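You operate a simulated robot arm through the tools that you are given. There is no shell and no other tool. Be economical: measure what you need, move in short steps, check, and stop when the job is done.

You are at the controls of a simulated two-armed robot. One attempt, no reset.

JOB
On the right grid paper, fold the rag in half.

Only the result counts: the job must be done as asked and must still hold three seconds after the hand-in. Knocking over, shifting, dropping, spilling or breaking anything else fails it. Flat cloth is picked up by pressing the open fingertips on it (5 to 10 N) and closing them slowly along it; thin cloth reads only 2 to 8 mm in the jaws.

ROBOT AND FRAMES
Two 7-joint arms with two-finger parallel grippers on one trunk, on a base that drives. Base frame: it is fixed to the floor where the robot stands at the start and does not move with it; the origin is under the middle of the robot, x ahead of it, y to its left, z up; the surface under the hand at the start is at about z = 0.811. Readings come in m, rad, newtons and seconds.
The left shoulder is at the start at [0.07, 0.163, 1.12], the right one opposite. With the tool pointing down near the work surface each hand reaches from about 0.4 to 0.88 m from the robot's upright axis, wherever it stands, measured 20 degrees to its own side. Places, roughly: right grid paper [0.5, -0.2, 0.8]. Payload 3.43 kg a hand.
Tool frame (each hand has its own): the origin (TCP) lies between the finger pads and is the grasp point; the fingertips stand 0.034 m ahead of it; z points along the fingers, y is the line along which they close. Largest opening 0.128 m; finger width 0.024, thickness 0.012; the body of the gripper, 0.048 by 0.13 m, starts 0.096 m behind the TCP.
Orientation is told as [roll, pitch, yaw] about the base's x, y, z axes, in that order, counted from this pose: with the fingers straight down and closing along the base's y, the tool's x points along the base's -x, its y along +y and its z along -z.

CONTROLS
- The arms move only by the tool nudge_tool. It takes "left_motion", "right_motion" or both (then of equal length, played together; a hand with none holds still); each is one flat list of numbers, 7 for each row, row after row: the turn, a rotation vector about the tool's x, y, z in rad, then the shift along the tool's x, y, z in m, then the finger opening in m, from 0 to 0.128. In form: [wx, wy, wz, dx, dy, dz, claw, wx, wy, wz, dx, dy, dz, claw, ...]. A call has 1 to 12 rows; each row shifts and turns the commanded pose from where the row before left it, along the tool's axes as they then stand. Each row takes 0.2 s and may step no farther than 0.05 m and 0.15 rad from the row before; otherwise, or with a gripper value out of range, the whole call is refused. A pose out of reach is approached as far as the arm can. The call stops where the force on the tool passes 40 N (or 10 N more than at its start, if that is more) or the arm is blocked; 0.2 s more then pass. The fingers move at their own pace (about 0.153 m/s each) and stop on an object; they squeeze with about 33 N. The grip force told is the motor's: it shows also when the fingers shut on nothing. Time passes only in rows, and 0.2 s behind the last, so rows that do not move let the fingers close. The reply holds the time, the measured pose of the TCP, the force on the tool along the base axes, the opening and the grip force, in the units named above and with some noise, with the torque about the TCP (base axes, N m) and any sound that the robot's microphone picked up.
- Cameras (640 x 400 px; columns grow to the right, rows downward): "scene" is now at [0.131, -0.0182, 1.3328]; the picture's right is [-0.21, -0.98, 0.00], its down [-0.69, 0.14, -0.71] and it looks along [0.69, -0.15, -0.70] (base axes); focal length 214 px, centre (320, 200). "left" rides on the left gripper at [0.076, 0.011, -0.16] in its tool frame; the picture's right is [-0.15, 0.99, 0.00], its down [-0.88, -0.13, -0.46] and it looks along [-0.45, -0.07, 0.89] (tool axes); focal length 234 px, centre (320, 200). "right" rides on the right gripper at [0.076, -0.011, -0.16] in its tool frame; the picture's right is [0.15, 0.99, 0.00], its down [-0.88, 0.13, -0.46] and it looks along [-0.45, 0.07, 0.89] (tool axes); focal length 234 px, centre (320, 200). There is no depth. A picture from a camera that has moved, and an enlarged one, comes with that camera's place and axes in the base frame and with its lens.
- camera(camera): a new picture of that camera. No time passes.
- lift_body(by): slides the trunk up (or, below 0, down) by that many m; the arms and the scene camera ride with it, the base frame stays. It gives what a move gives, with no picture.
- base_move(legs): drives the robot by 1 to 6 legs, each [ahead, left, turn to the left] in m, m and rad, along the robot's own axes; the way and the turn of a leg run together, so that a leg with both is an arc; at most 1.5 m and 3.142 rad a leg. The arms and the cameras ride along, it lands a little off, and it stops where it bumps. It gives what a move gives.
- turn_head(pan, tilt): turns the head with the scene camera to pan (to the left, within 1.501 rad either way) and tilt (down, from -0.506 to 1.204), counted from straight ahead of the robot. It gives what a move gives.
- zoom(camera, box): a new picture of the part [left, top, right, bottom] of that camera's present view, enlarged. No time passes.
- close_job(): hands the job in; it is judged then, once.

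Work in short steps. Places have to be worked out from the pictures, the camera data and where the tool is seen: move nearer, look again, correct. Check each grasp and each placing, and mend what went wrong. You have 120 turns and 108 pictures in all, those below and enlarged ones among them. Open the grippers and draw the arms clear of the work before you hand the job in, unless the task says otherwise; then end with one line.

The tools are called after "Request:" as a command line: name --argument value ..., lists and objects as JSON in quotes. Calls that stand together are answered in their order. nudge_tool: Moves the arms, as the interface text tells. Its arguments: {"type":"object","properties":{"left_motion":{"type":"array","items":{"type":"number"}},"right_motion":{"type":"array","items":{"type":"number"}}},"required":[]} The other tools are called the same way: lift_body (by) slides the trunk up or down; base_move (legs) drives the base; turn_head (pan, tilt) turns the head that bears the scene camera; camera (camera) takes a picture; zoom (camera, box) takes an enlarged picture of a part of a camera's view; close_job () hands the job in.

At the start:

```text
clock: 0.0
left_tool_pos: [0.5885, 0.2458, 1.0242]
left_tool_rot: [0.001, 0.0, 0.0]
left_contact_force: [0.6, 0.1, -0.5]
left_torque: [-0.04, -0.02, -0.01]
left_width: 0.128
left_grasp_force: 0.1
right_tool_pos: [0.6873, -0.228, 1.0438]
right_tool_rot: [0.001, -0.001, 0.0]
right_contact_force: [0.5, -0.4, 0.3]
right_torque: [0.01, -0.01, -0.01]
right_width: 0.1284
right_grasp_force: 0.1
trunk travel left (down, up): [-0.6, 0.34]
robot x, y, heading: [-0.0035, -0.0006, 0.001]
head pan, tilt: [-0.206, 0.78]
```

scene: 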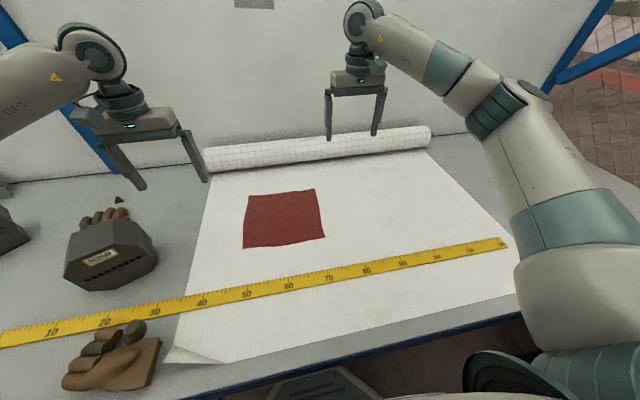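
right: 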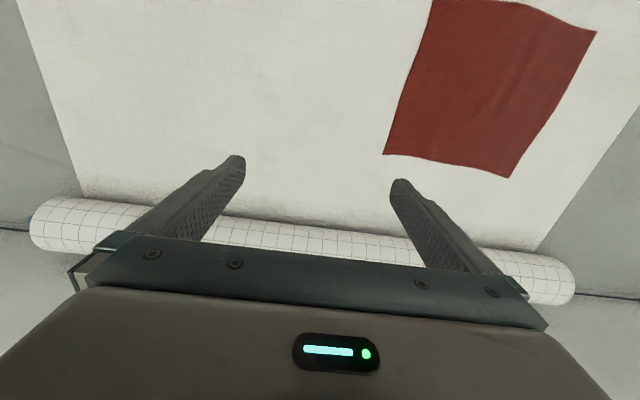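
left: 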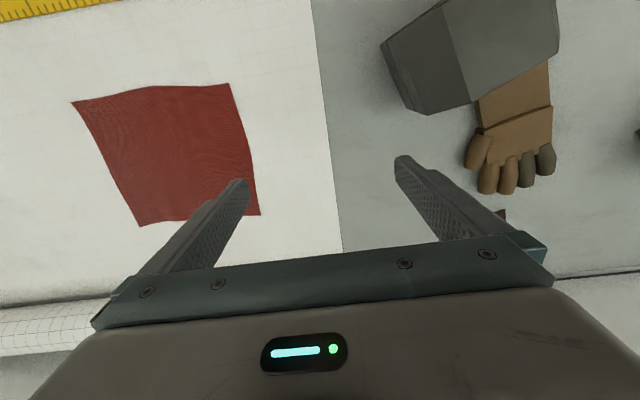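

The rag looks flat at about x 0.49–0.71, y −0.12–0.12. I'll enlarge it to pin down the corners.

Request:
zoom --camera "scene" --box '[210, 160, 370, 260]'

Request:
camera --camera "left"

```text
4.00 times, centred on (290, 210) of scene
camera zoom: at [0.131, -0.0182, 1.3328], right [-0.21, -0.98, 0.0], down [-0.69, 0.14, -0.71], along [0.69, -0.15, -0.7], focal length 858 px, centre (440, 160)
```

zoom: 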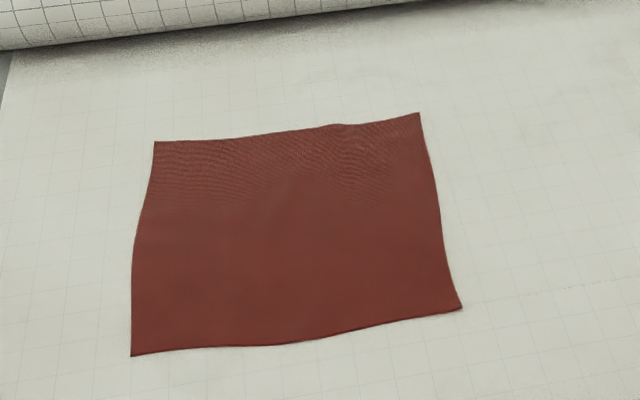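

```text
103 pictures are left
camera left: at [0.5137, 0.2568, 1.1839], right [0.15, 0.99, 0.0], down [0.88, -0.13, 0.46], along [0.45, -0.07, -0.89], focal length 234 px, centre (320, 200)
```

left: 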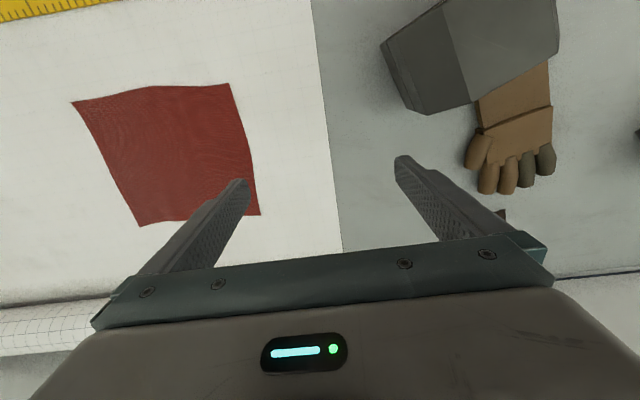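

Both cameras agree on the corners: far-left (0.717, 0.113), far-right (0.705, −0.12), near-right (0.488, −0.113), near-left (0.50, 0.125). I'll bring both hands above the far edge, near its two corners, to fold it toward the near edge.

Request:
nudge_tool --left_motion '[0, 0, 0, -0.0228, -0.0331, 0.0248, 0.035, 0, 0, 0, -0.0228, -0.0331, 0.0248, 0.035, 0, 0, 0, -0.0228, -0.0331, 0.0248, 0.035, 0, 0, 0, -0.0228, -0.0331, 0.0248, 0.035, 0, 0, 0, -0.0228, -0.0331, 0.0248, 0.035, 0, 0, 0, 0, 0, 0, 0.035]' --right_motion '[0, 0, 0, -0.0013, 0.0282, 0.0288, 0.035, 0, 0, 0, -0.0013, 0.0282, 0.0288, 0.035, 0, 0, 0, -0.0013, 0.0282, 0.0288, 0.035, 0, 0, 0, -0.0013, 0.0282, 0.0288, 0.035, 0, 0, 0, -0.0013, 0.0282, 0.0288, 0.035, 0, 0, 0, 0, 0, 0, 0.035]'

Request:
zoom --camera "scene" --box '[210, 130, 370, 260]'

Request:
camera --camera "left"

Request:
camera --camera "right"

```text
clock: 1.4
left_tool_pos: [0.7022, 0.0808, 0.9011]
left_tool_rot: [0.001, -0.001, 0.0]
left_contact_force: [-0.2, 0.2, -1.1]
left_torque: [0.0, -0.04, 0.03]
left_width: 0.035
left_grasp_force: 0.0
right_tool_pos: [0.6926, -0.0879, 0.9019]
right_tool_rot: [-0.001, 0.0, 0.0]
right_contact_force: [-0.3, 0.5, -0.9]
right_torque: [0.01, -0.01, 0.01]
right_width: 0.035
right_grasp_force: 0.1
trunk travel left (down, up): [-0.6, 0.34]
robot x, y, heading: [-0.0018, 0.0002, -0.003]
head pan, tilt: [-0.206, 0.78]
```

```text
3.08 times, centred on (290, 195) of scene
camera zoom: at [0.13, -0.0178, 1.333], right [-0.21, -0.98, 0.0], down [-0.69, 0.14, -0.71], along [0.7, -0.15, -0.7], focal length 660 px, centre (412, 215)
```

zoom: 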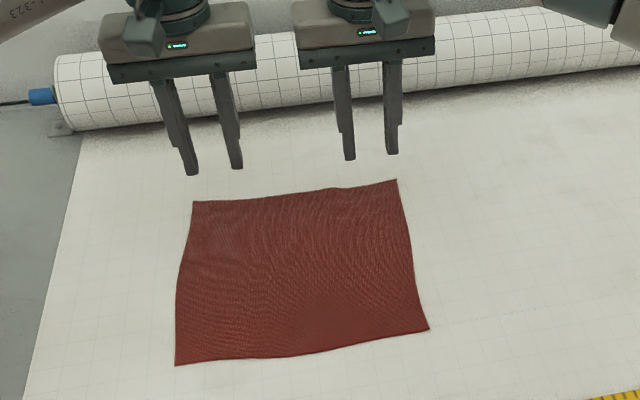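

```text
101 pictures are left
camera left: at [0.627, 0.0913, 1.0607], right [0.15, 0.99, 0.0], down [0.88, -0.13, 0.46], along [0.45, -0.07, -0.89], focal length 234 px, centre (320, 200)
```

left: 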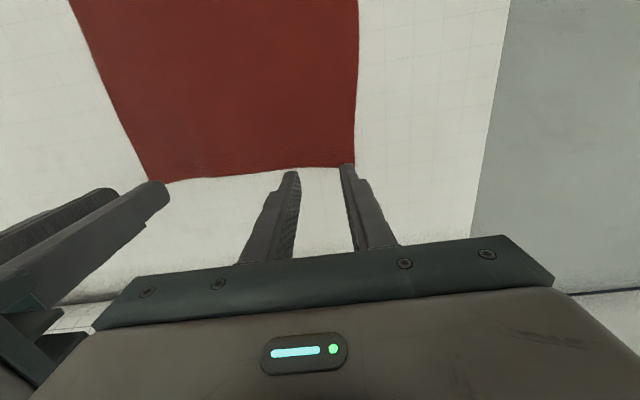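

```text
100 pictures are left
camera right: at [0.6174, -0.0975, 1.0593], right [-0.15, 0.99, 0.0], down [0.88, 0.13, 0.46], along [0.45, 0.07, -0.89], focal length 234 px, centre (320, 200)
```

right: 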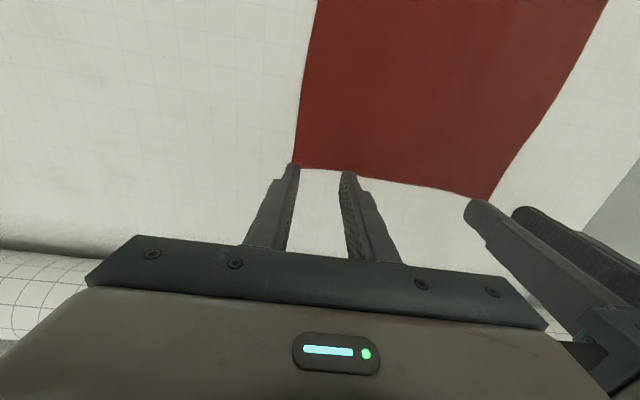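

Corner estimates hold. I'll shift the hands slightly inward and descend to just above the cloth.

Request:
nudge_tool --left_motion '[0, 0, 0, 0, -0.003, 0.025, 0.035, 0, 0, 0, 0, 0, 0.02, 0.035, 0, 0, 0, 0, 0, 0.004, 0.035, 0, 0, 0, 0, 0, 0.003, 0.035, 0, 0, 0, 0, 0, 0.002, 0.035]' --right_motion '[0, 0, 0, 0.001, 0.005, 0.025, 0.035, 0, 0, 0, 0, 0, 0.02, 0.035, 0, 0, 0, 0, 0, 0.004, 0.035, 0, 0, 0, 0, 0, 0.003, 0.035, 0, 0, 0, 0, 0, 0.002, 0.035]'

```text
clock: 2.6
left_tool_pos: [0.7033, 0.0755, 0.8464]
left_tool_rot: [0.0, 0.001, -0.001]
left_contact_force: [0.7, 0.2, 1.5]
left_torque: [0.01, -0.01, -0.02]
left_width: 0.0348
left_grasp_force: 0.0
right_tool_pos: [0.6941, -0.0844, 0.8474]
right_tool_rot: [0.0, 0.001, 0.001]
right_contact_force: [0.6, -0.1, 1.9]
right_torque: [0.0, 0.02, 0.02]
right_width: 0.0349
right_grasp_force: 0.1
trunk travel left (down, up): [-0.6, 0.34]
robot x, y, heading: [-0.0001, 0.0011, -0.0]
head pan, tilt: [-0.206, 0.78]
```

Light touch (about 1.5 N). I'll press a little further for 5–10 N.

Request:
nudge_tool --left_motion '[0, 0, 0, 0, 0, 0.001, 0.035, 0, 0, 0, 0, 0, 0.001, 0.035, 0, 0, 0, 0, 0, 0, 0.035]' --right_motion '[0, 0, 0, 0, 0, 0.001, 0.035, 0, 0, 0, 0, 0, 0.001, 0.035, 0, 0, 0, 0, 0, 0, 0.035]'

```text
clock: 3.4
left_tool_pos: [0.702, 0.0766, 0.847]
left_tool_rot: [-0.002, -0.001, 0.002]
left_contact_force: [1.5, -0.1, 6.8]
left_torque: [-0.01, -0.08, -0.01]
left_width: 0.0351
left_grasp_force: 0.0
right_tool_pos: [0.6944, -0.0844, 0.847]
right_tool_rot: [0.0, -0.004, 0.001]
right_contact_force: [0.8, -2.4, 13.1]
right_torque: [-0.16, -0.08, 0.05]
right_width: 0.0351
right_grasp_force: 0.0
trunk travel left (down, up): [-0.6, 0.34]
robot x, y, heading: [0.0012, -0.002, -0.001]
head pan, tilt: [-0.206, 0.78]
```

Left 6.8 N, right 13 N. I'll ease the right hand off slightly, then close both slowly.

Request:
nudge_tool --left_motion '[0, 0, 0, 0, 0, 0.0001, 0.035, 0, 0, 0, 0, 0, 0, 0.031, 0, 0, 0, 0, 0, 0, 0.027, 0, 0, 0, 0, 0, 0, 0.023, 0, 0, 0, 0, 0, 0, 0.019, 0, 0, 0, 0, 0, 0, 0.015, 0, 0, 0, 0, 0, 0, 0.011, 0, 0, 0, 0, 0, 0, 0.007, 0, 0, 0, 0, 0, 0, 0.003, 0, 0, 0, 0, 0, 0, 0, 0, 0, 0, 0, 0, 0, 0]' --right_motion '[0, 0, 0, 0, 0, -0.0007, 0.035, 0, 0, 0, 0, 0, 0, 0.031, 0, 0, 0, 0, 0, 0, 0.027, 0, 0, 0, 0, 0, 0, 0.023, 0, 0, 0, 0, 0, 0, 0.019, 0, 0, 0, 0, 0, 0, 0.015, 0, 0, 0, 0, 0, 0, 0.011, 0, 0, 0, 0, 0, 0, 0.007, 0, 0, 0, 0, 0, 0, 0.003, 0, 0, 0, 0, 0, 0, 0, 0, 0, 0, 0, 0, 0, 0]'

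Request:
zoom --camera "scene" --box '[210, 130, 370, 260]'

```text
clock: 5.8
left_tool_pos: [0.7027, 0.076, 0.847]
left_tool_rot: [-0.002, -0.001, 0.001]
left_contact_force: [-0.3, -12.4, 10.6]
left_torque: [-0.34, -0.01, 0.04]
left_width: 0.002
left_grasp_force: 32.9
right_tool_pos: [0.6917, -0.083, 0.847]
right_tool_rot: [0.003, -0.002, 0.003]
right_contact_force: [-0.6, 12.1, 9.7]
right_torque: [0.37, -0.01, 0.02]
right_width: 0.002
right_grasp_force: 33.1
trunk travel left (down, up): [-0.6, 0.34]
robot x, y, heading: [-0.0015, -0.0008, -0.001]
head pan, tilt: [-0.206, 0.78]
```

```text
3.08 times, centred on (290, 195) of scene
camera zoom: at [0.1285, -0.0182, 1.3331], right [-0.21, -0.98, 0.0], down [-0.69, 0.14, -0.71], along [0.7, -0.15, -0.7], focal length 660 px, centre (412, 215)
```

zoom: 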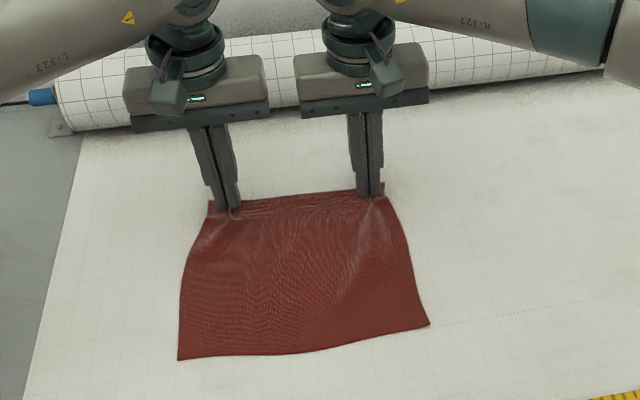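

Both hands read 2 mm with cloth visibly bunched in the jaws. I'll start the fold arc (first 45°), tilting the fingers slightly so the edge turns over.

Request:
nudge_tool --left_motion '[0, -0.05, 0, 0.00354, -0.0015, -0.01869, 0, 0, -0.05, 0, 0.00626, -0.0005, -0.01822, 0, 0, -0.05, 0, 0.00887, 0.0005, -0.01736, 0, 0, -0.05, 0, 0.01134, 0.0005, -0.01611, 0]' --right_motion '[0, -0.05, 0, 0.00354, 0.0025, -0.01869, 0, 0, -0.05, 0, 0.00626, 0.0015, -0.01822, 0, 0, -0.05, 0, 0.00887, 0.0005, -0.01736, 0, 0, -0.05, 0, 0.01134, 0.0005, -0.01611, 0]'

Request:
zoom --camera "scene" --box '[210, 130, 370, 260]'

```text
clock: 6.8
left_tool_pos: [0.6668, 0.0776, 0.9143]
left_tool_rot: [-0.001, -0.201, 0.003]
left_contact_force: [0.1, -4.0, -0.5]
left_torque: [-0.1, -0.07, -0.02]
left_width: 0.0019
left_grasp_force: 33.2
right_tool_pos: [0.6586, -0.0785, 0.9133]
right_tool_rot: [-0.001, -0.203, 0.0]
right_contact_force: [-0.5, 4.9, 0.1]
right_torque: [0.12, -0.04, 0.03]
right_width: 0.0021
right_grasp_force: 32.8
trunk travel left (down, up): [-0.6, 0.34]
robot x, y, heading: [0.0007, 0.0002, 0.001]
head pan, tilt: [-0.206, 0.78]
```

```text
3.08 times, centred on (290, 195) of scene
camera zoom: at [0.1291, -0.0181, 1.333], right [-0.21, -0.98, 0.0], down [-0.69, 0.14, -0.71], along [0.7, -0.15, -0.7], focal length 660 px, centre (412, 215)
```

zoom: 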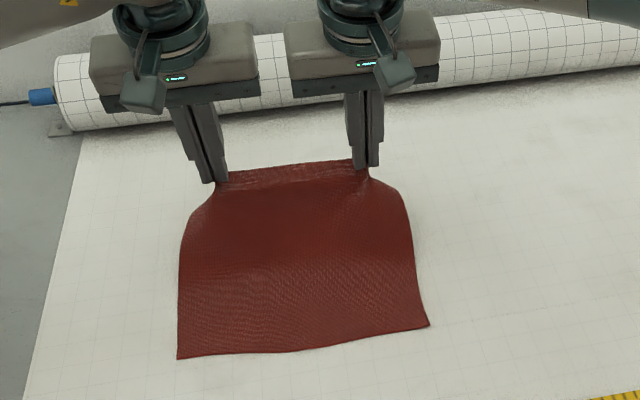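

Both corners lift and the near half hasn't moved. Continuing to the top of the arc.

Request:
nudge_tool --left_motion '[0, -0.05, 0, 0.01357, 0.0005, -0.01455, 0, 0, -0.05, 0, 0.01559, 0.0005, -0.01266, 0, 0, -0.05, 0, 0.01728, 0.0005, -0.01051, 0, 0, -0.05, 0, 0.01866, 0.0005, -0.00811, 0]' --right_motion '[0, -0.05, 0, 0.01357, 0.0005, -0.01455, 0, 0, -0.05, 0, 0.01559, 0.0005, -0.01266, 0, 0, -0.05, 0, 0.01728, 0.0005, -0.01051, 0, 0, -0.05, 0, 0.01866, 0.0005, -0.00811, 0]'

Request:
camera --camera "scene"

```text
clock: 7.8
left_tool_pos: [0.5922, 0.078, 0.9394]
left_tool_rot: [-0.002, -0.401, 0.002]
left_contact_force: [-1.2, -3.1, -0.3]
left_torque: [-0.04, 0.01, -0.05]
left_width: 0.0017
left_grasp_force: 33.0
right_tool_pos: [0.5839, -0.0764, 0.9382]
right_tool_rot: [0.001, -0.401, 0.0]
right_contact_force: [-0.4, 2.0, 0.3]
right_torque: [0.08, 0.0, 0.04]
right_width: 0.0019
right_grasp_force: 33.2
trunk travel left (down, up): [-0.6, 0.34]
robot x, y, heading: [0.001, -0.0003, -0.003]
head pan, tilt: [-0.206, 0.78]
```

```text
97 pictures are left
camera scene: at [0.1297, -0.0181, 1.333], right [-0.21, -0.98, 0.0], down [-0.69, 0.14, -0.71], along [0.7, -0.15, -0.7], focal length 214 px, centre (320, 200)
```

scene: 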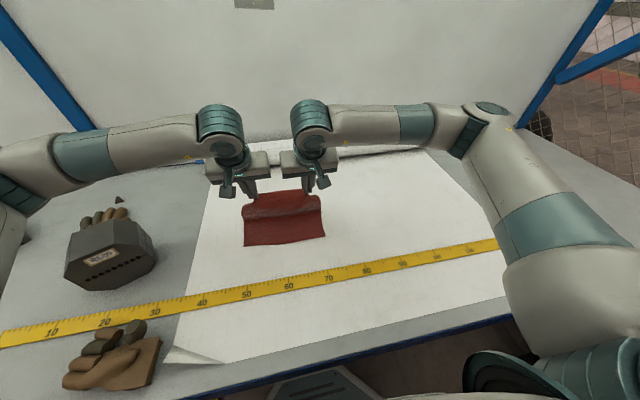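

The near half still lies flat and the edge is at the top of the arc. I'll come over and down another 45°, tilting further.

Request:
nudge_tool --left_motion '[0, -0.05, 0, 0.01967, 0.0005, -0.00555, 0, 0, -0.05, 0, 0.02029, 0.0005, -0.00287, 0, 0, -0.05, 0, 0.02052, 0.0005, -0.00013, 0, 0, -0.05, 0, 0.02034, 0.0005, 0.00262, 0]' --right_motion '[0, -0.05, 0, 0.01967, 0.0005, -0.00555, 0, 0, -0.05, 0, 0.02029, 0.0005, -0.00287, 0, 0, -0.05, 0, 0.02052, 0.0005, -0.00013, 0, 0, -0.05, 0, 0.02034, 0.0005, 0.00262, 0]'

Request:
zoom --camera "scene" --box '[200, 130, 360, 260]'

Request:
camera --camera "left"

```text
clock: 8.8
left_tool_pos: [0.5206, 0.0805, 0.9063]
left_tool_rot: [-0.001, -0.6, 0.002]
left_contact_force: [0.7, -2.6, -0.2]
left_torque: [-0.11, 0.01, -0.04]
left_width: 0.0022
left_grasp_force: 32.6
right_tool_pos: [0.5105, -0.0754, 0.9078]
right_tool_rot: [0.0, -0.601, 0.0]
right_contact_force: [0.0, 2.8, 0.1]
right_torque: [0.07, 0.02, 0.06]
right_width: 0.0022
right_grasp_force: 32.9
trunk travel left (down, up): [-0.6, 0.34]
robot x, y, heading: [0.0006, 0.0026, -0.0]
head pan, tilt: [-0.206, 0.78]
```

```text
3.08 times, centred on (280, 195) of scene
camera zoom: at [0.1308, -0.0181, 1.333], right [-0.21, -0.98, 0.0], down [-0.69, 0.14, -0.71], along [0.7, -0.15, -0.7], focal length 660 px, centre (443, 215)
```

zoom: 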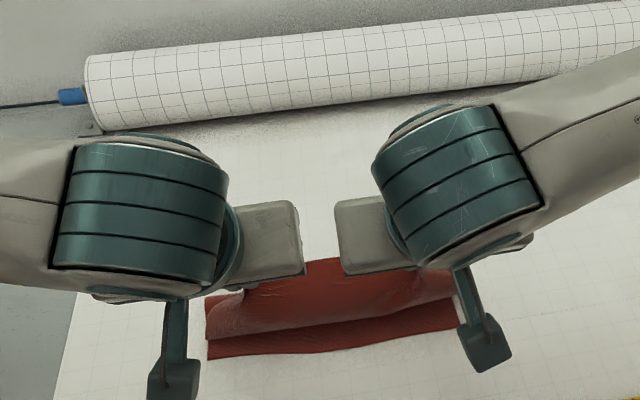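

```text
95 pictures are left
camera left: at [0.3671, 0.0914, 0.9951], right [0.12, 0.99, 0.08], down [0.47, -0.13, 0.87], along [0.87, -0.07, -0.48], focal length 234 px, centre (320, 200)
```

left: 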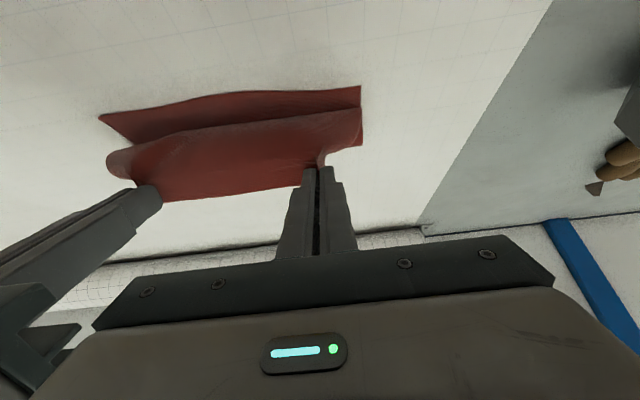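

The fold is shaping well and the arms track the commanded tilt. Continuing down to just above the near edge.

Request:
nudge_tool --left_motion '[0, -0.05, 0, 0.01976, 0.0005, 0.0053, 0, 0, -0.05, 0, 0.0188, 0.0005, 0.0079, 0, 0, -0.05, 0, 0.01747, 0.0005, 0.01029, 0]' --right_motion '[0, -0.05, 0, 0.01976, 0.0005, 0.0053, 0, 0, -0.05, 0, 0.0188, 0.0005, 0.0079, 0, 0, -0.05, 0, 0.01747, 0.0005, 0.01029, 0]'

Request:
camera --camera "left"

Request:
camera --camera "right"

Request:
zoom --camera "scene" --box '[200, 130, 360, 260]'

```text
clock: 9.6
left_tool_pos: [0.4885, 0.0829, 0.8544]
left_tool_rot: [-0.002, -0.748, 0.001]
left_contact_force: [0.4, -2.1, 0.5]
left_torque: [-0.04, 0.0, -0.03]
left_width: 0.0016
left_grasp_force: 33.1
right_tool_pos: [0.4804, -0.0731, 0.8545]
right_tool_rot: [0.0, -0.749, 0.0]
right_contact_force: [-0.7, 3.1, 0.3]
right_torque: [0.07, -0.04, 0.09]
right_width: 0.0018
right_grasp_force: 33.0
trunk travel left (down, up): [-0.6, 0.34]
robot x, y, heading: [0.0005, 0.0021, -0.001]
head pan, tilt: [-0.206, 0.78]
```

```text
94 pictures are left
camera left: at [0.3258, 0.0928, 0.9191], right [0.11, 0.99, 0.1], down [0.33, -0.13, 0.93], along [0.94, -0.07, -0.34], focal length 234 px, centre (320, 200)
```

left: 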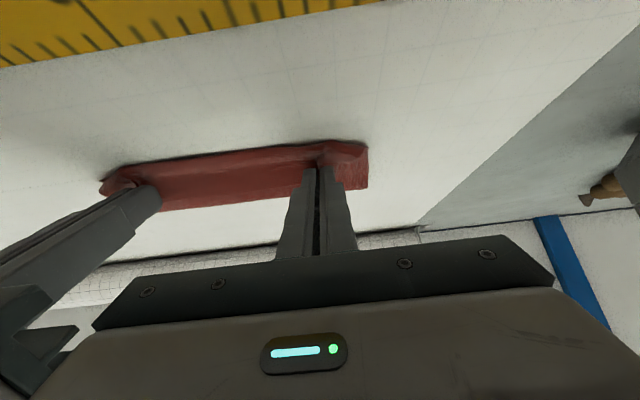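

```text
93 pictures are left
camera right: at [0.315, -0.0826, 0.9186], right [-0.11, 0.99, -0.1], down [0.33, 0.13, 0.93], along [0.94, 0.07, -0.34], focal length 234 px, centre (320, 200)
```

right: 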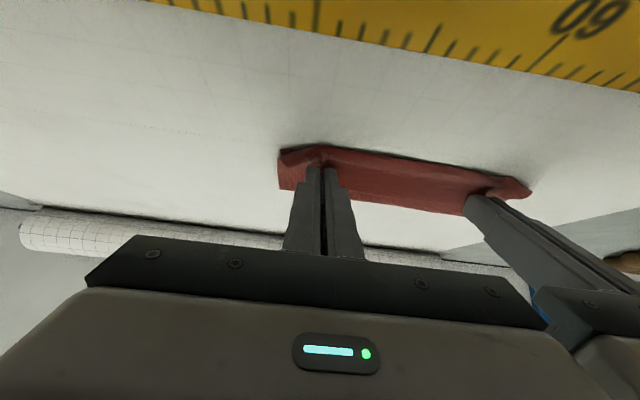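

```text
3.08 times, centred on (280, 195) of scene
camera zoom: at [0.1312, -0.0181, 1.3329], right [-0.21, -0.98, 0.0], down [-0.69, 0.14, -0.71], along [0.69, -0.15, -0.7], focal length 660 px, centre (443, 215)
```

zoom: 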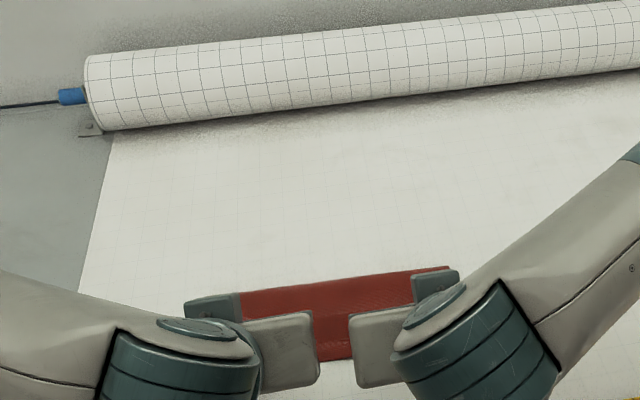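

The held edge is over the near edge at about 2 cm height. I'll lower it to touch, then look.

Request:
nudge_tool --left_motion '[0, -0.05, 0, 0.00763, 0.0005, 0.0037, 0, 0, 0, 0, 0, 0, 0, 0]' --right_motion '[0, -0.05, 0, 0.00763, 0.0005, 0.0037, 0, 0, 0, 0, 0, 0, 0, 0]'

Request:
zoom --camera "left" --box '[80, 100, 400, 300]'

```text
clock: 10.2
left_tool_pos: [0.487, 0.0818, 0.8476]
left_tool_rot: [0.001, -0.8, 0.0]
left_contact_force: [1.3, -0.6, 3.3]
left_torque: [-0.01, -0.07, -0.05]
left_width: 0.0018
left_grasp_force: 32.2
right_tool_pos: [0.4791, -0.0717, 0.8466]
right_tool_rot: [-0.001, -0.803, -0.002]
right_contact_force: [-0.4, -1.0, 9.3]
right_torque: [-0.03, -0.12, 0.02]
right_width: 0.002
right_grasp_force: 33.5
trunk travel left (down, up): [-0.6, 0.34]
robot x, y, heading: [-0.0005, 0.0011, -0.003]
head pan, tilt: [-0.206, 0.78]
```

```text
2.00 times, centred on (240, 200) of left
camera zoom: at [0.3194, 0.0931, 0.9037], right [0.1, 0.99, 0.1], down [0.29, -0.13, 0.95], along [0.95, -0.07, -0.3], focal length 468 px, centre (480, 200)
```

zoom: 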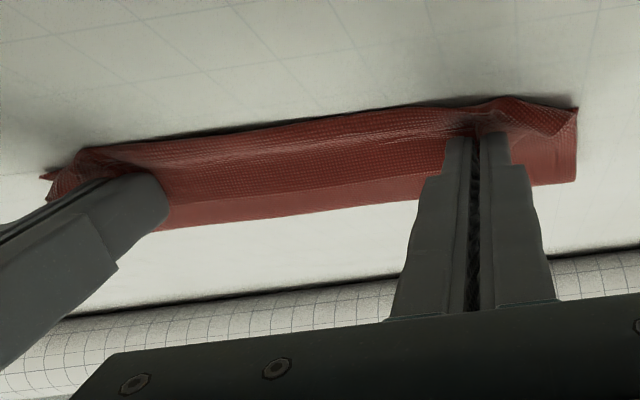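

Both are touching lightly. I'll open slowly so the bunched cloth spreads out again.

Request:
nudge_tool --left_motion '[0, 0, 0, 0, 0, 0, 0.004, 0, 0, 0, 0, 0, 0, 0.008, 0, 0, 0, 0, 0, 0, 0.014, 0, 0, 0, 0, 0, 0, 0.02, 0, 0, 0, 0, 0, 0, 0.026, 0, 0, 0, 0, 0, 0, 0.032, 0, 0, 0, 0, 0, 0, 0.036]' --right_motion '[0, 0, 0, 0, 0, -0.001, 0.004, 0, 0, 0, 0, 0, 0, 0.008, 0, 0, 0, 0, 0, 0, 0.014, 0, 0, 0, 0, 0, 0, 0.02, 0, 0, 0, 0, 0, 0, 0.026, 0, 0, 0, 0, 0, 0, 0.032, 0, 0, 0, 0, 0, 0, 0.036]'

Request:
zoom --camera "left" --box '[80, 100, 400, 300]'

```text
clock: 11.8
left_tool_pos: [0.4864, 0.0814, 0.8471]
left_tool_rot: [0.0, -0.798, 0.002]
left_contact_force: [0.2, 0.0, 0.4]
left_torque: [0.0, 0.0, -0.02]
left_width: 0.0358
left_grasp_force: 0.0
right_tool_pos: [0.4782, -0.0709, 0.8471]
right_tool_rot: [-0.001, -0.8, 0.0]
right_contact_force: [-1.0, 1.2, 4.0]
right_torque: [0.03, -0.05, 0.05]
right_width: 0.0341
right_grasp_force: 0.1
trunk travel left (down, up): [-0.6, 0.34]
robot x, y, heading: [-0.0, -0.0019, 0.0]
head pan, tilt: [-0.206, 0.78]
```

```text
2.00 times, centred on (240, 200) of left
camera zoom: at [0.3197, 0.0934, 0.9034], right [0.1, 0.99, 0.1], down [0.29, -0.13, 0.95], along [0.95, -0.07, -0.3], focal length 468 px, centre (480, 200)
```

zoom: 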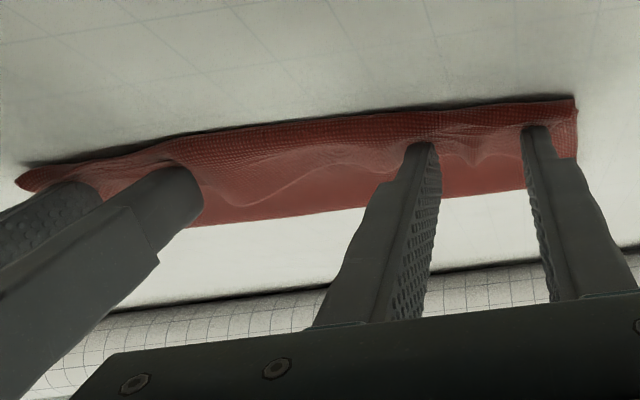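

The cloth is released, with a ripple along the edge. I'll back out slowly along the fingers, then raise and separate the hands to see the result.

Request:
nudge_tool --left_motion '[0, 0, 0, 0, 0, -0.008, 0.036, 0, 0, 0, 0, 0, -0.01, 0.036, 0, 0, 0, 0, 0, -0.015, 0.036, 0, 0, 0, 0, 0, -0.02, 0.036, 0, 0, 0, -0.0287, 0, -0.0279, 0.036, 0, 0, 0, -0.0287, 0, -0.0279, 0.036, 0, 0, 0, -0.0287, 0.015, -0.0279, 0.036, 0, 0, 0, 0, 0.04, 0, 0.036, 0, 0, 0, 0, 0.04, 0, 0.036, 0, 0, 0, 0, 0.04, 0, 0.036]' --right_motion '[0, 0, 0, 0, 0, -0.008, 0.036, 0, 0, 0, 0, 0, -0.01, 0.036, 0, 0, 0, 0, 0, -0.015, 0.036, 0, 0, 0, 0, 0, -0.02, 0.036, 0, 0, 0, -0.0287, 0, -0.0279, 0.036, 0, 0, 0, -0.0287, 0, -0.0279, 0.036, 0, 0, 0, -0.0287, -0.015, -0.0279, 0.036, 0, 0, 0, 0, -0.04, 0, 0.036, 0, 0, 0, 0, -0.04, 0, 0.036, 0, 0, 0, 0, -0.04, 0, 0.036]'

Request:
zoom --camera "scene" --box '[200, 160, 360, 260]'

Request:
camera --camera "left"

```text
clock: 12.7
left_tool_pos: [0.4822, 0.0732, 0.8604]
left_tool_rot: [0.016, -0.797, -0.001]
left_contact_force: [-1.3, 3.9, -0.7]
left_torque: [-0.51, -0.16, -0.5]
left_width: 0.0362
left_grasp_force: 0.1
left hand out of reach, approached as far as the arm can: row 1, 2, 3, 4
right_tool_pos: [0.4738, -0.0592, 0.8597]
right_tool_rot: [-0.014, -0.796, 0.002]
right_contact_force: [1.6, -4.5, 0.9]
right_torque: [0.58, 0.11, 0.35]
right_width: 0.0357
right_grasp_force: 0.0
right hand out of reach, approached as far as the arm can: row 1, 2, 3, 4
trunk travel left (down, up): [-0.6, 0.34]
robot x, y, heading: [0.001, 0.0007, -0.001]
head pan, tilt: [-0.206, 0.78]
stopped in row 4 (left hand): the force on the tool passed its limit at 67 N (the readings are from after the stop); the commanded pose is now the measured one
```

```text
4.00 times, centred on (280, 210) of scene
camera zoom: at [0.1308, -0.0182, 1.3328], right [-0.21, -0.98, 0.0], down [-0.69, 0.14, -0.71], along [0.7, -0.15, -0.7], focal length 858 px, centre (480, 160)
```

zoom: 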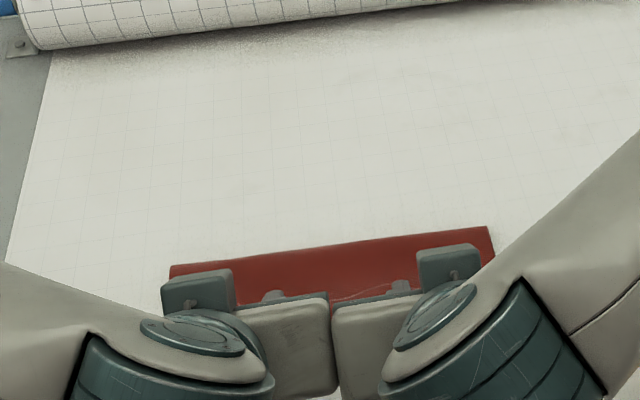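

```text
88 pictures are left
camera left: at [0.3156, 0.0822, 0.9179], right [0.09, 0.99, 0.11], down [0.29, -0.14, 0.95], along [0.95, -0.06, -0.3], focal length 234 px, centre (320, 200)
```

left: 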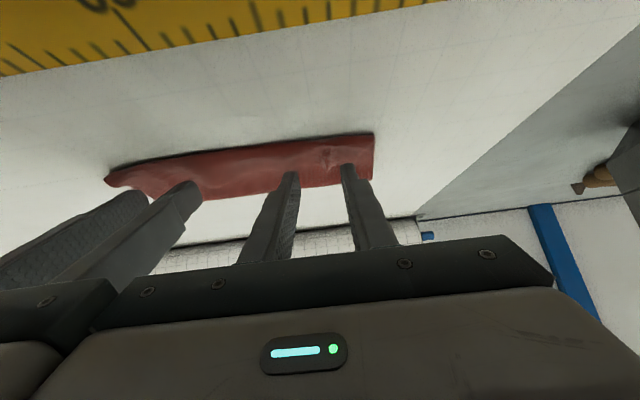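

The hands hit their reach limit and touched each other. I'll raise and separate them while straightening the tilt.

Request:
nudge_tool --left_motion '[0, 0, 0, -0.0072, 0.012, -0.007, 0.036, 0, 0, 0, -0.0215, 0.01, -0.0209, 0.036, 0, 0.1, 0, -0.0287, 0.01, -0.0279, 0.036, 0, 0.14, 0, -0.0287, 0.02, -0.0279, 0.036, 0, 0.14, 0, -0.02, 0.03, -0.02, 0.036, 0, 0.14, 0, 0, 0.04, -0.01, 0.036, 0, 0.14, 0, 0, 0.04, 0, 0.036, 0, 0.14, 0, 0, 0.04, 0, 0.036]' --right_motion '[0, 0, 0, -0.0072, -0.012, -0.007, 0.036, 0, 0, 0, -0.0215, -0.01, -0.0209, 0.036, 0, 0.1, 0, -0.0287, -0.01, -0.0279, 0.036, 0, 0.14, 0, -0.0287, -0.02, -0.0279, 0.036, 0, 0.14, 0, -0.02, -0.03, -0.02, 0.036, 0, 0.14, 0, 0, -0.04, -0.01, 0.036, 0, 0.14, 0, 0, -0.04, 0, 0.036, 0, 0.14, 0, 0, -0.04, 0, 0.036]'

Request:
zoom --camera "scene" --box '[200, 160, 360, 260]'

Request:
camera --camera "left"

```text
clock: 14.4
left_tool_pos: [0.5069, 0.2616, 1.0143]
left_tool_rot: [0.009, 0.007, 0.007]
left_contact_force: [0.9, -0.2, -0.4]
left_torque: [-0.02, 0.03, -0.01]
left_width: 0.0362
left_grasp_force: 0.1
left hand out of reach, approached as far as the arm can: row 1, 2
right_tool_pos: [0.4986, -0.2491, 1.0142]
right_tool_rot: [-0.009, 0.006, -0.007]
right_contact_force: [0.2, 0.8, -0.3]
right_torque: [0.01, -0.01, -0.01]
right_width: 0.0356
right_grasp_force: 0.1
right hand out of reach, approached as far as the arm can: row 1, 2
trunk travel left (down, up): [-0.6, 0.34]
robot x, y, heading: [-0.0016, 0.0022, 0.001]
head pan, tilt: [-0.206, 0.78]
```

```text
4.00 times, centred on (280, 210) of scene
camera zoom: at [0.1314, -0.0183, 1.3328], right [-0.21, -0.98, 0.0], down [-0.69, 0.14, -0.71], along [0.69, -0.15, -0.7], focal length 858 px, centre (480, 160)
```

zoom: 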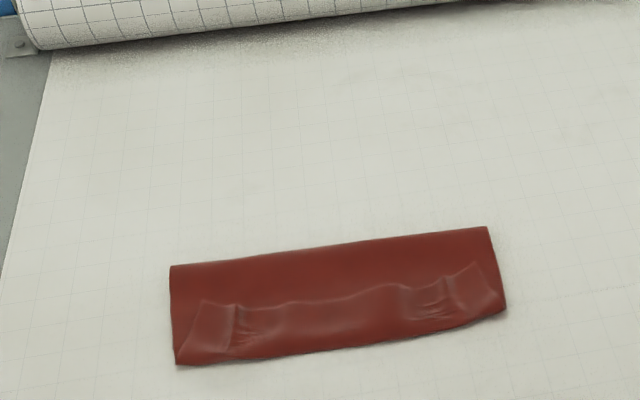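

```text
86 pictures are left
camera left: at [0.4309, 0.2712, 1.174], right [0.14, 0.99, 0.01], down [0.88, -0.13, 0.45], along [0.45, -0.06, -0.89], focal length 234 px, centre (320, 200)
```

left: 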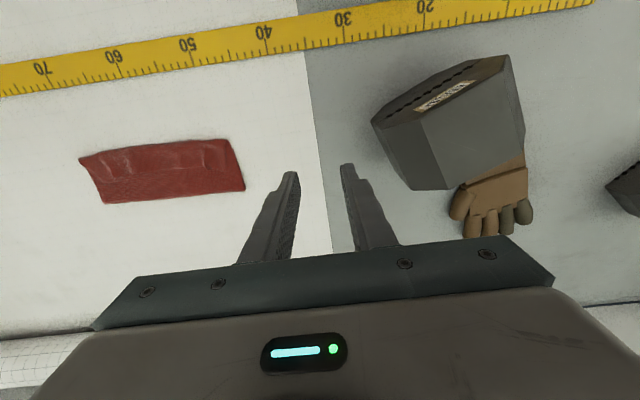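

The lifted edge curled back on itself by about 4 cm, because the wide fingers held it pointing the wrong way. I'll carry the edge back to flat and redo the fold with the hands yawed 90°. First, a closer look at the flap.

Request:
zoom --camera "scene" --box '[236, 208, 332, 268]'

Request:
zoom --camera "left" --box '[60, 100, 260, 225]'

Request:
camera --camera "right"

```text
6.67 times, centred on (284, 238) of scene
camera zoom: at [0.1314, -0.0183, 1.3328], right [-0.21, -0.98, 0.0], down [-0.69, 0.14, -0.71], along [0.69, -0.15, -0.7], focal length 1430 px, centre (560, -53)
```

zoom: 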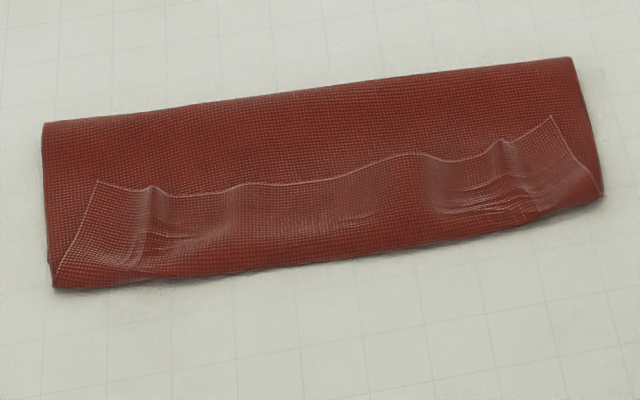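

```text
3.20 times, centred on (160, 162) of left
camera zoom: at [0.4309, 0.2712, 1.174], right [0.14, 0.99, 0.01], down [0.88, -0.13, 0.45], along [0.45, -0.06, -0.89], focal length 749 px, centre (832, 320)
```

zoom: 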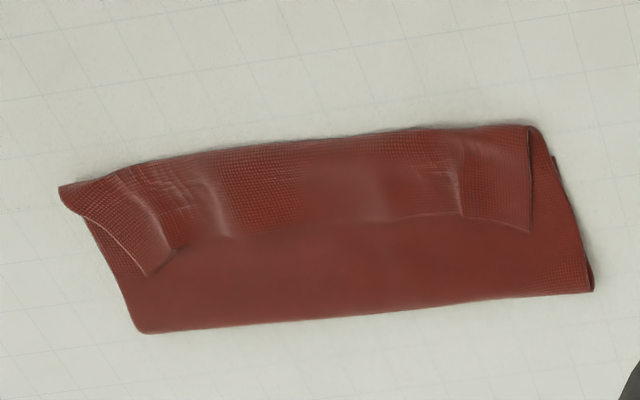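

```text
83 pictures are left
camera right: at [0.4222, -0.2572, 1.173], right [-0.14, 0.99, -0.01], down [0.88, 0.13, 0.45], along [0.45, 0.06, -0.89], focal length 234 px, centre (320, 200)
```

right: 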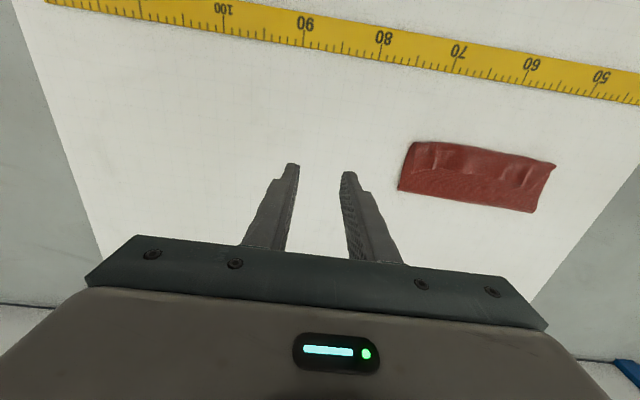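

The flap edge lies on top with two small ridges standing at about (0.528, 0.078) and (0.521, −0.078). I'll go above them to grab only the flap.

Request:
nudge_tool --left_motion '[0, 0, 0, -0.0018, -0.0367, 0.0228, 0.03, 0, 0, 0, -0.0018, -0.0367, 0.0228, 0.03, 0, 0, 0, -0.0018, -0.0367, 0.0228, 0.03, 0, 0, 0, -0.0018, -0.0367, 0.0228, 0.03, 0, 0, 0, -0.0018, -0.0367, 0.0228, 0.03, 0, 0, 0, 0, 0, 0, 0.03]' --right_motion '[0, 0, 0, -0.0021, 0.0343, 0.0228, 0.03, 0, 0, 0, -0.0021, 0.0343, 0.0228, 0.03, 0, 0, 0, -0.0021, 0.0343, 0.0228, 0.03, 0, 0, 0, -0.0021, 0.0343, 0.0228, 0.03, 0, 0, 0, -0.0021, 0.0343, 0.0228, 0.03, 0, 0, 0, 0, 0, 0, 0.03]'

Request:
zoom --camera "left" --box '[160, 80, 480, 280]'

Request:
zoom --camera "right" --box '[160, 80, 480, 280]'

```text
clock: 15.8
left_tool_pos: [0.5158, 0.0803, 0.8986]
left_tool_rot: [0.01, 0.004, 0.008]
left_contact_force: [0.0, 0.2, 0.9]
left_torque: [0.03, 0.0, -0.02]
left_width: 0.0299
left_grasp_force: 0.1
right_tool_pos: [0.5079, -0.0792, 0.897]
right_tool_rot: [-0.01, 0.005, -0.011]
right_contact_force: [0.4, -0.7, 0.0]
right_torque: [-0.01, 0.03, 0.03]
right_width: 0.03
right_grasp_force: 0.0
trunk travel left (down, up): [-0.6, 0.34]
robot x, y, heading: [0.0012, 0.0018, 0.002]
head pan, tilt: [-0.206, 0.78]
```

```text
2.00 times, centred on (320, 180) of left
camera zoom: at [0.4409, 0.0887, 1.0583], right [0.14, 0.99, 0.01], down [0.88, -0.13, 0.45], along [0.45, -0.05, -0.89], focal length 468 px, centre (320, 240)
```

zoom: 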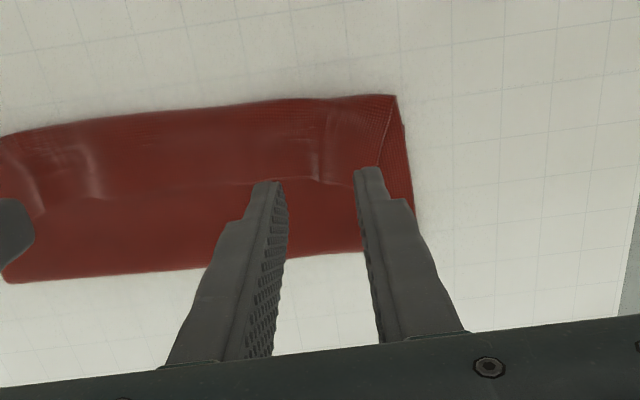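

```text
2.00 times, centred on (320, 180) of right
camera zoom: at [0.4321, -0.0853, 1.0562], right [-0.14, 0.99, -0.01], down [0.88, 0.13, 0.45], along [0.45, 0.05, -0.89], focal length 468 px, centre (320, 240)
```

zoom: 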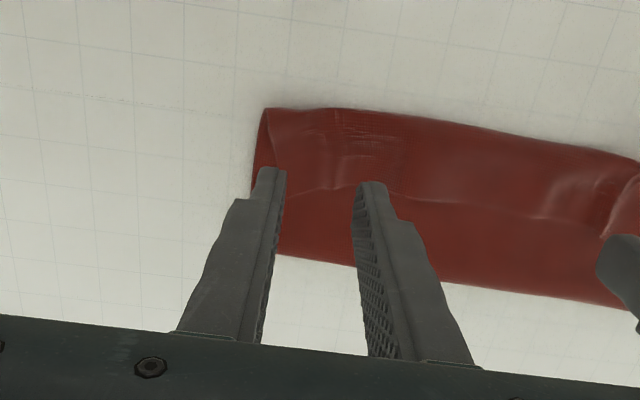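

Ridges confirmed at y ≈ 0.078 and −0.067. I'll shift slightly and descend to light contact.

Request:
nudge_tool --left_motion '[0, 0, 0, 0, -0.002, 0.02, 0.03, 0, 0, 0, 0, 0, 0.02, 0.03, 0, 0, 0, 0, 0, 0.004, 0.03, 0, 0, 0, 0, 0, 0.002, 0.03, 0, 0, 0, 0, 0, 0, 0.03]' --right_motion '[0, 0, 0, 0, 0.007, 0.02, 0.03, 0, 0, 0, 0, 0, 0.02, 0.03, 0, 0, 0, 0, 0, 0.003, 0.03, 0, 0, 0, 0, 0, 0.002, 0.03, 0, 0, 0, 0, 0, 0, 0.03]'

```text
clock: 17.1
left_tool_pos: [0.5148, 0.0769, 0.8528]
left_tool_rot: [0.008, 0.003, 0.008]
left_contact_force: [-0.6, 0.5, -0.1]
left_torque: [0.0, 0.01, -0.01]
left_width: 0.0301
left_grasp_force: 0.0
right_tool_pos: [0.5083, -0.072, 0.8528]
right_tool_rot: [-0.008, 0.004, -0.009]
right_contact_force: [0.4, -0.7, -0.6]
right_torque: [-0.01, 0.01, 0.02]
right_width: 0.0301
right_grasp_force: 0.1
trunk travel left (down, up): [-0.6, 0.34]
robot x, y, heading: [0.0009, -0.0033, -0.0]
head pan, tilt: [-0.206, 0.78]
```

No contact yet; going down in 1 mm steps.

Request:
nudge_tool --left_motion '[0, 0, 0, 0, 0, 0.001, 0.03, 0, 0, 0, 0, 0, 0.001, 0.03, 0, 0, 0, 0, 0, 0.001, 0.03, 0, 0, 0, 0, 0, 0, 0.03]' --right_motion '[0, 0, 0, 0, 0, 0.001, 0.03, 0, 0, 0, 0, 0, 0.001, 0.03, 0, 0, 0, 0, 0, 0.001, 0.03, 0, 0, 0, 0, 0, 0, 0.03]'

```text
clock: 18.1
left_tool_pos: [0.5145, 0.0788, 0.8496]
left_tool_rot: [0.009, 0.004, 0.008]
left_contact_force: [-0.1, -0.4, 0.8]
left_torque: [0.01, 0.0, 0.05]
left_width: 0.0301
left_grasp_force: 0.1
right_tool_pos: [0.5082, -0.0713, 0.8512]
right_tool_rot: [-0.01, 0.004, -0.008]
right_contact_force: [0.2, -0.3, 1.4]
right_torque: [0.01, -0.02, 0.0]
right_width: 0.0303
right_grasp_force: 0.1
trunk travel left (down, up): [-0.6, 0.34]
robot x, y, heading: [-0.0003, 0.0028, -0.0]
head pan, tilt: [-0.206, 0.78]
```

Light contact. One small step more, then a slow close on the ridges.

Request:
nudge_tool --left_motion '[0, 0, 0, 0, 0, 0.001, 0.03, 0, 0, 0, 0, 0, 0, 0.026, 0, 0, 0, 0, 0, 0, 0.022, 0, 0, 0, 0, 0, 0, 0.018, 0, 0, 0, 0, 0, 0, 0.014, 0, 0, 0, 0, 0, 0, 0.01, 0, 0, 0, 0, 0, 0, 0.006, 0, 0, 0, 0, 0, 0, 0.002, 0, 0, 0, 0, 0, 0, 0, 0, 0, 0, 0, 0, 0, 0]' --right_motion '[0, 0, 0, 0, 0, 0.0005, 0.03, 0, 0, 0, 0, 0, 0, 0.026, 0, 0, 0, 0, 0, 0, 0.022, 0, 0, 0, 0, 0, 0, 0.018, 0, 0, 0, 0, 0, 0, 0.014, 0, 0, 0, 0, 0, 0, 0.01, 0, 0, 0, 0, 0, 0, 0.006, 0, 0, 0, 0, 0, 0, 0.002, 0, 0, 0, 0, 0, 0, 0, 0, 0, 0, 0, 0, 0, 0]'

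Request:
zoom --camera "left" --box '[160, 80, 480, 280]'

Request:
zoom --camera "right" --box '[160, 80, 480, 280]'

```text
clock: 20.2
left_tool_pos: [0.5156, 0.0787, 0.849]
left_tool_rot: [0.009, 0.004, 0.009]
left_contact_force: [0.1, -7.1, 0.6]
left_torque: [-0.2, -0.02, 0.01]
left_width: 0.0023
left_grasp_force: 33.1
right_tool_pos: [0.5085, -0.0712, 0.8489]
right_tool_rot: [-0.008, 0.003, -0.008]
right_contact_force: [0.1, 7.1, 0.2]
right_torque: [0.23, -0.04, 0.04]
right_width: 0.0021
right_grasp_force: 33.4
trunk travel left (down, up): [-0.6, 0.34]
robot x, y, heading: [0.0016, -0.0027, -0.004]
head pan, tilt: [-0.206, 0.78]
```

```text
2.00 times, centred on (320, 180) of left
camera zoom: at [0.4402, 0.0874, 1.0086], right [0.14, 0.99, 0.01], down [0.88, -0.13, 0.45], along [0.45, -0.06, -0.89], focal length 468 px, centre (320, 240)
```

zoom: 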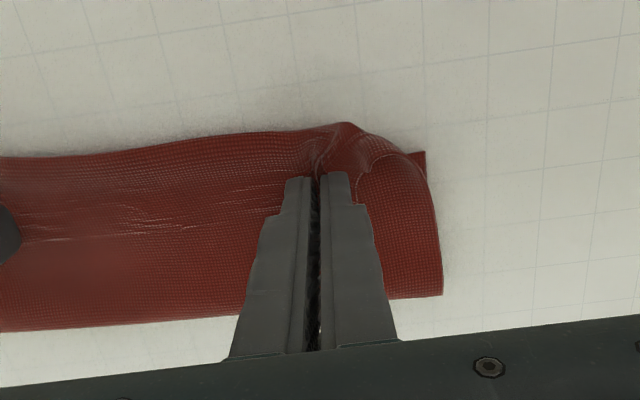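

```text
2.00 times, centred on (320, 180) of right
camera zoom: at [0.4324, -0.0789, 1.0087], right [-0.14, 0.99, -0.01], down [0.88, 0.13, 0.45], along [0.45, 0.06, -0.89], focal length 468 px, centre (320, 240)
```

zoom: 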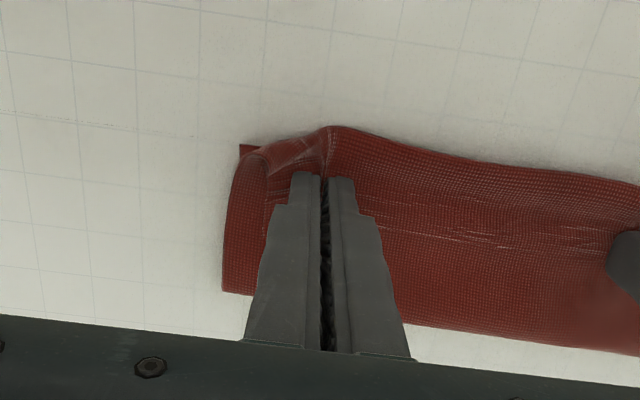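

Both read about 2 mm, so only the flap is pinched. I'll lift 4.5 cm and check.

Request:
nudge_tool --left_motion '[0, 0, 0, -0.002, -0.001, -0.01, 0, 0, 0, 0, -0.004, -0.001, -0.015, 0, 0, 0, 0, -0.008, 0, -0.02, 0]' --right_motion '[0, 0, 0, -0.002, 0.001, -0.01, 0, 0, 0, 0, -0.004, 0.001, -0.015, 0, 0, 0, 0, -0.008, 0, -0.02, 0]'

Request:
zoom --camera "scene" --box '[200, 130, 360, 260]'

Request:
camera --camera "left"

```text
clock: 21.1
left_tool_pos: [0.5294, 0.0777, 0.894]
left_tool_rot: [0.011, 0.003, 0.01]
left_contact_force: [-0.4, -1.5, 0.7]
left_torque: [-0.03, 0.0, -0.04]
left_width: 0.0023
left_grasp_force: 32.7
right_tool_pos: [0.5238, -0.0688, 0.8949]
right_tool_rot: [-0.011, 0.004, -0.01]
right_contact_force: [0.1, 0.3, -0.3]
right_torque: [0.05, -0.02, 0.02]
right_width: 0.002
right_grasp_force: 33.3
trunk travel left (down, up): [-0.6, 0.34]
robot x, y, heading: [0.0041, -0.0026, -0.006]
head pan, tilt: [-0.206, 0.78]
```

```text
3.08 times, centred on (280, 195) of scene
camera zoom: at [0.1307, -0.0183, 1.3328], right [-0.21, -0.98, 0.0], down [-0.69, 0.14, -0.71], along [0.7, -0.15, -0.7], focal length 660 px, centre (443, 215)
```

zoom: 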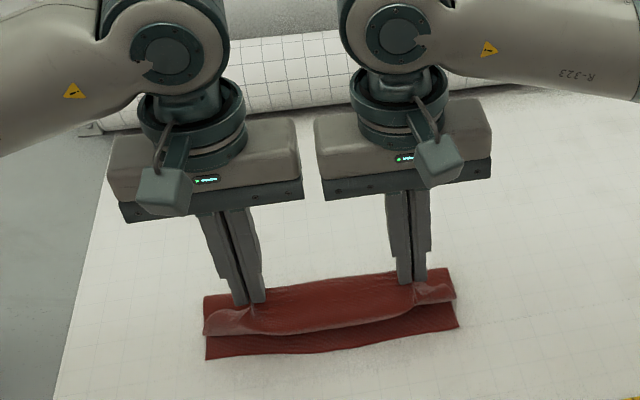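

```text
77 pictures are left
camera left: at [0.4543, 0.0856, 1.0531], right [0.14, 0.99, 0.01], down [0.88, -0.13, 0.45], along [0.45, -0.05, -0.89], focal length 234 px, centre (320, 200)
```

left: 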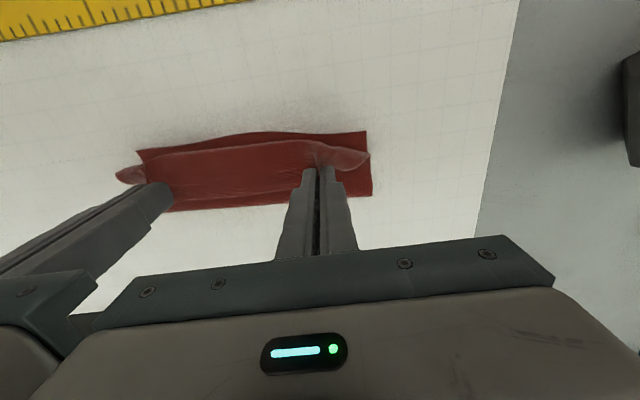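

Only the flap lifted and the near edge is exposed in its original place. I'll carry the edge back over to the far side to lay the rag flat.

Request:
nudge_tool --left_motion '[0, 0, 0, -0.02, 0, -0.025, 0, 0, 0, 0, -0.025, 0, -0.017, 0, 0, 0, 0, -0.03, 0, -0.007, 0, 0, 0, 0, -0.03, 0, 0.003, 0, 0, 0, 0, -0.025, 0, 0.012, 0, 0, 0, 0, -0.022, 0, 0.022, 0, 0, 0, 0, -0.013, 0, 0.03, 0, 0, 0, 0, -0.008, 0, 0.022, 0]' --right_motion '[0, 0, 0, -0.02, -0.001, -0.025, 0, 0, 0, 0, -0.025, -0.001, -0.017, 0, 0, 0, 0, -0.03, -0.001, -0.007, 0, 0, 0, 0, -0.03, -0.001, 0.003, 0, 0, 0, 0, -0.025, -0.001, 0.012, 0, 0, 0, 0, -0.022, -0.001, 0.022, 0, 0, 0, 0, -0.012, -0.001, 0.03, 0, 0, 0, 0, -0.006, -0.001, 0.022, 0]'

Request:
zoom --camera "scene" --box '[200, 130, 360, 260]'

```text
clock: 22.9
left_tool_pos: [0.703, 0.0751, 0.8525]
left_tool_rot: [0.007, 0.003, 0.007]
left_contact_force: [-0.7, -15.6, -0.6]
left_torque: [-0.56, 0.06, -0.04]
left_width: 0.0021
left_grasp_force: 33.0
right_tool_pos: [0.6938, -0.0779, 0.8549]
right_tool_rot: [-0.008, 0.003, -0.006]
right_contact_force: [1.0, 16.6, -0.2]
right_torque: [0.58, -0.01, 0.1]
right_width: 0.0019
right_grasp_force: 33.0
trunk travel left (down, up): [-0.6, 0.34]
robot x, y, heading: [-0.0009, -0.0026, 0.004]
head pan, tilt: [-0.206, 0.78]
```

```text
3.08 times, centred on (280, 195) of scene
camera zoom: at [0.1316, -0.0183, 1.3328], right [-0.21, -0.98, 0.0], down [-0.69, 0.14, -0.71], along [0.69, -0.15, -0.7], focal length 660 px, centre (443, 215)
```

zoom: 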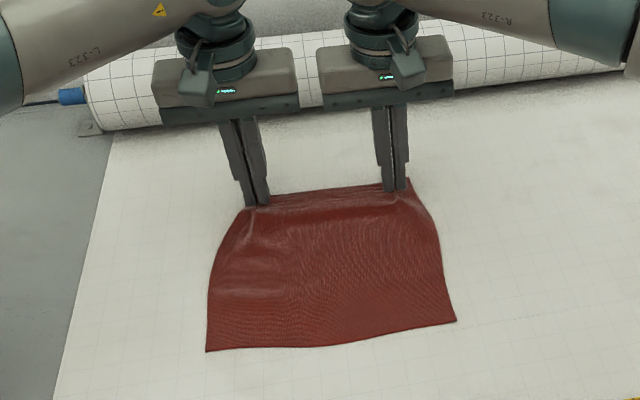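

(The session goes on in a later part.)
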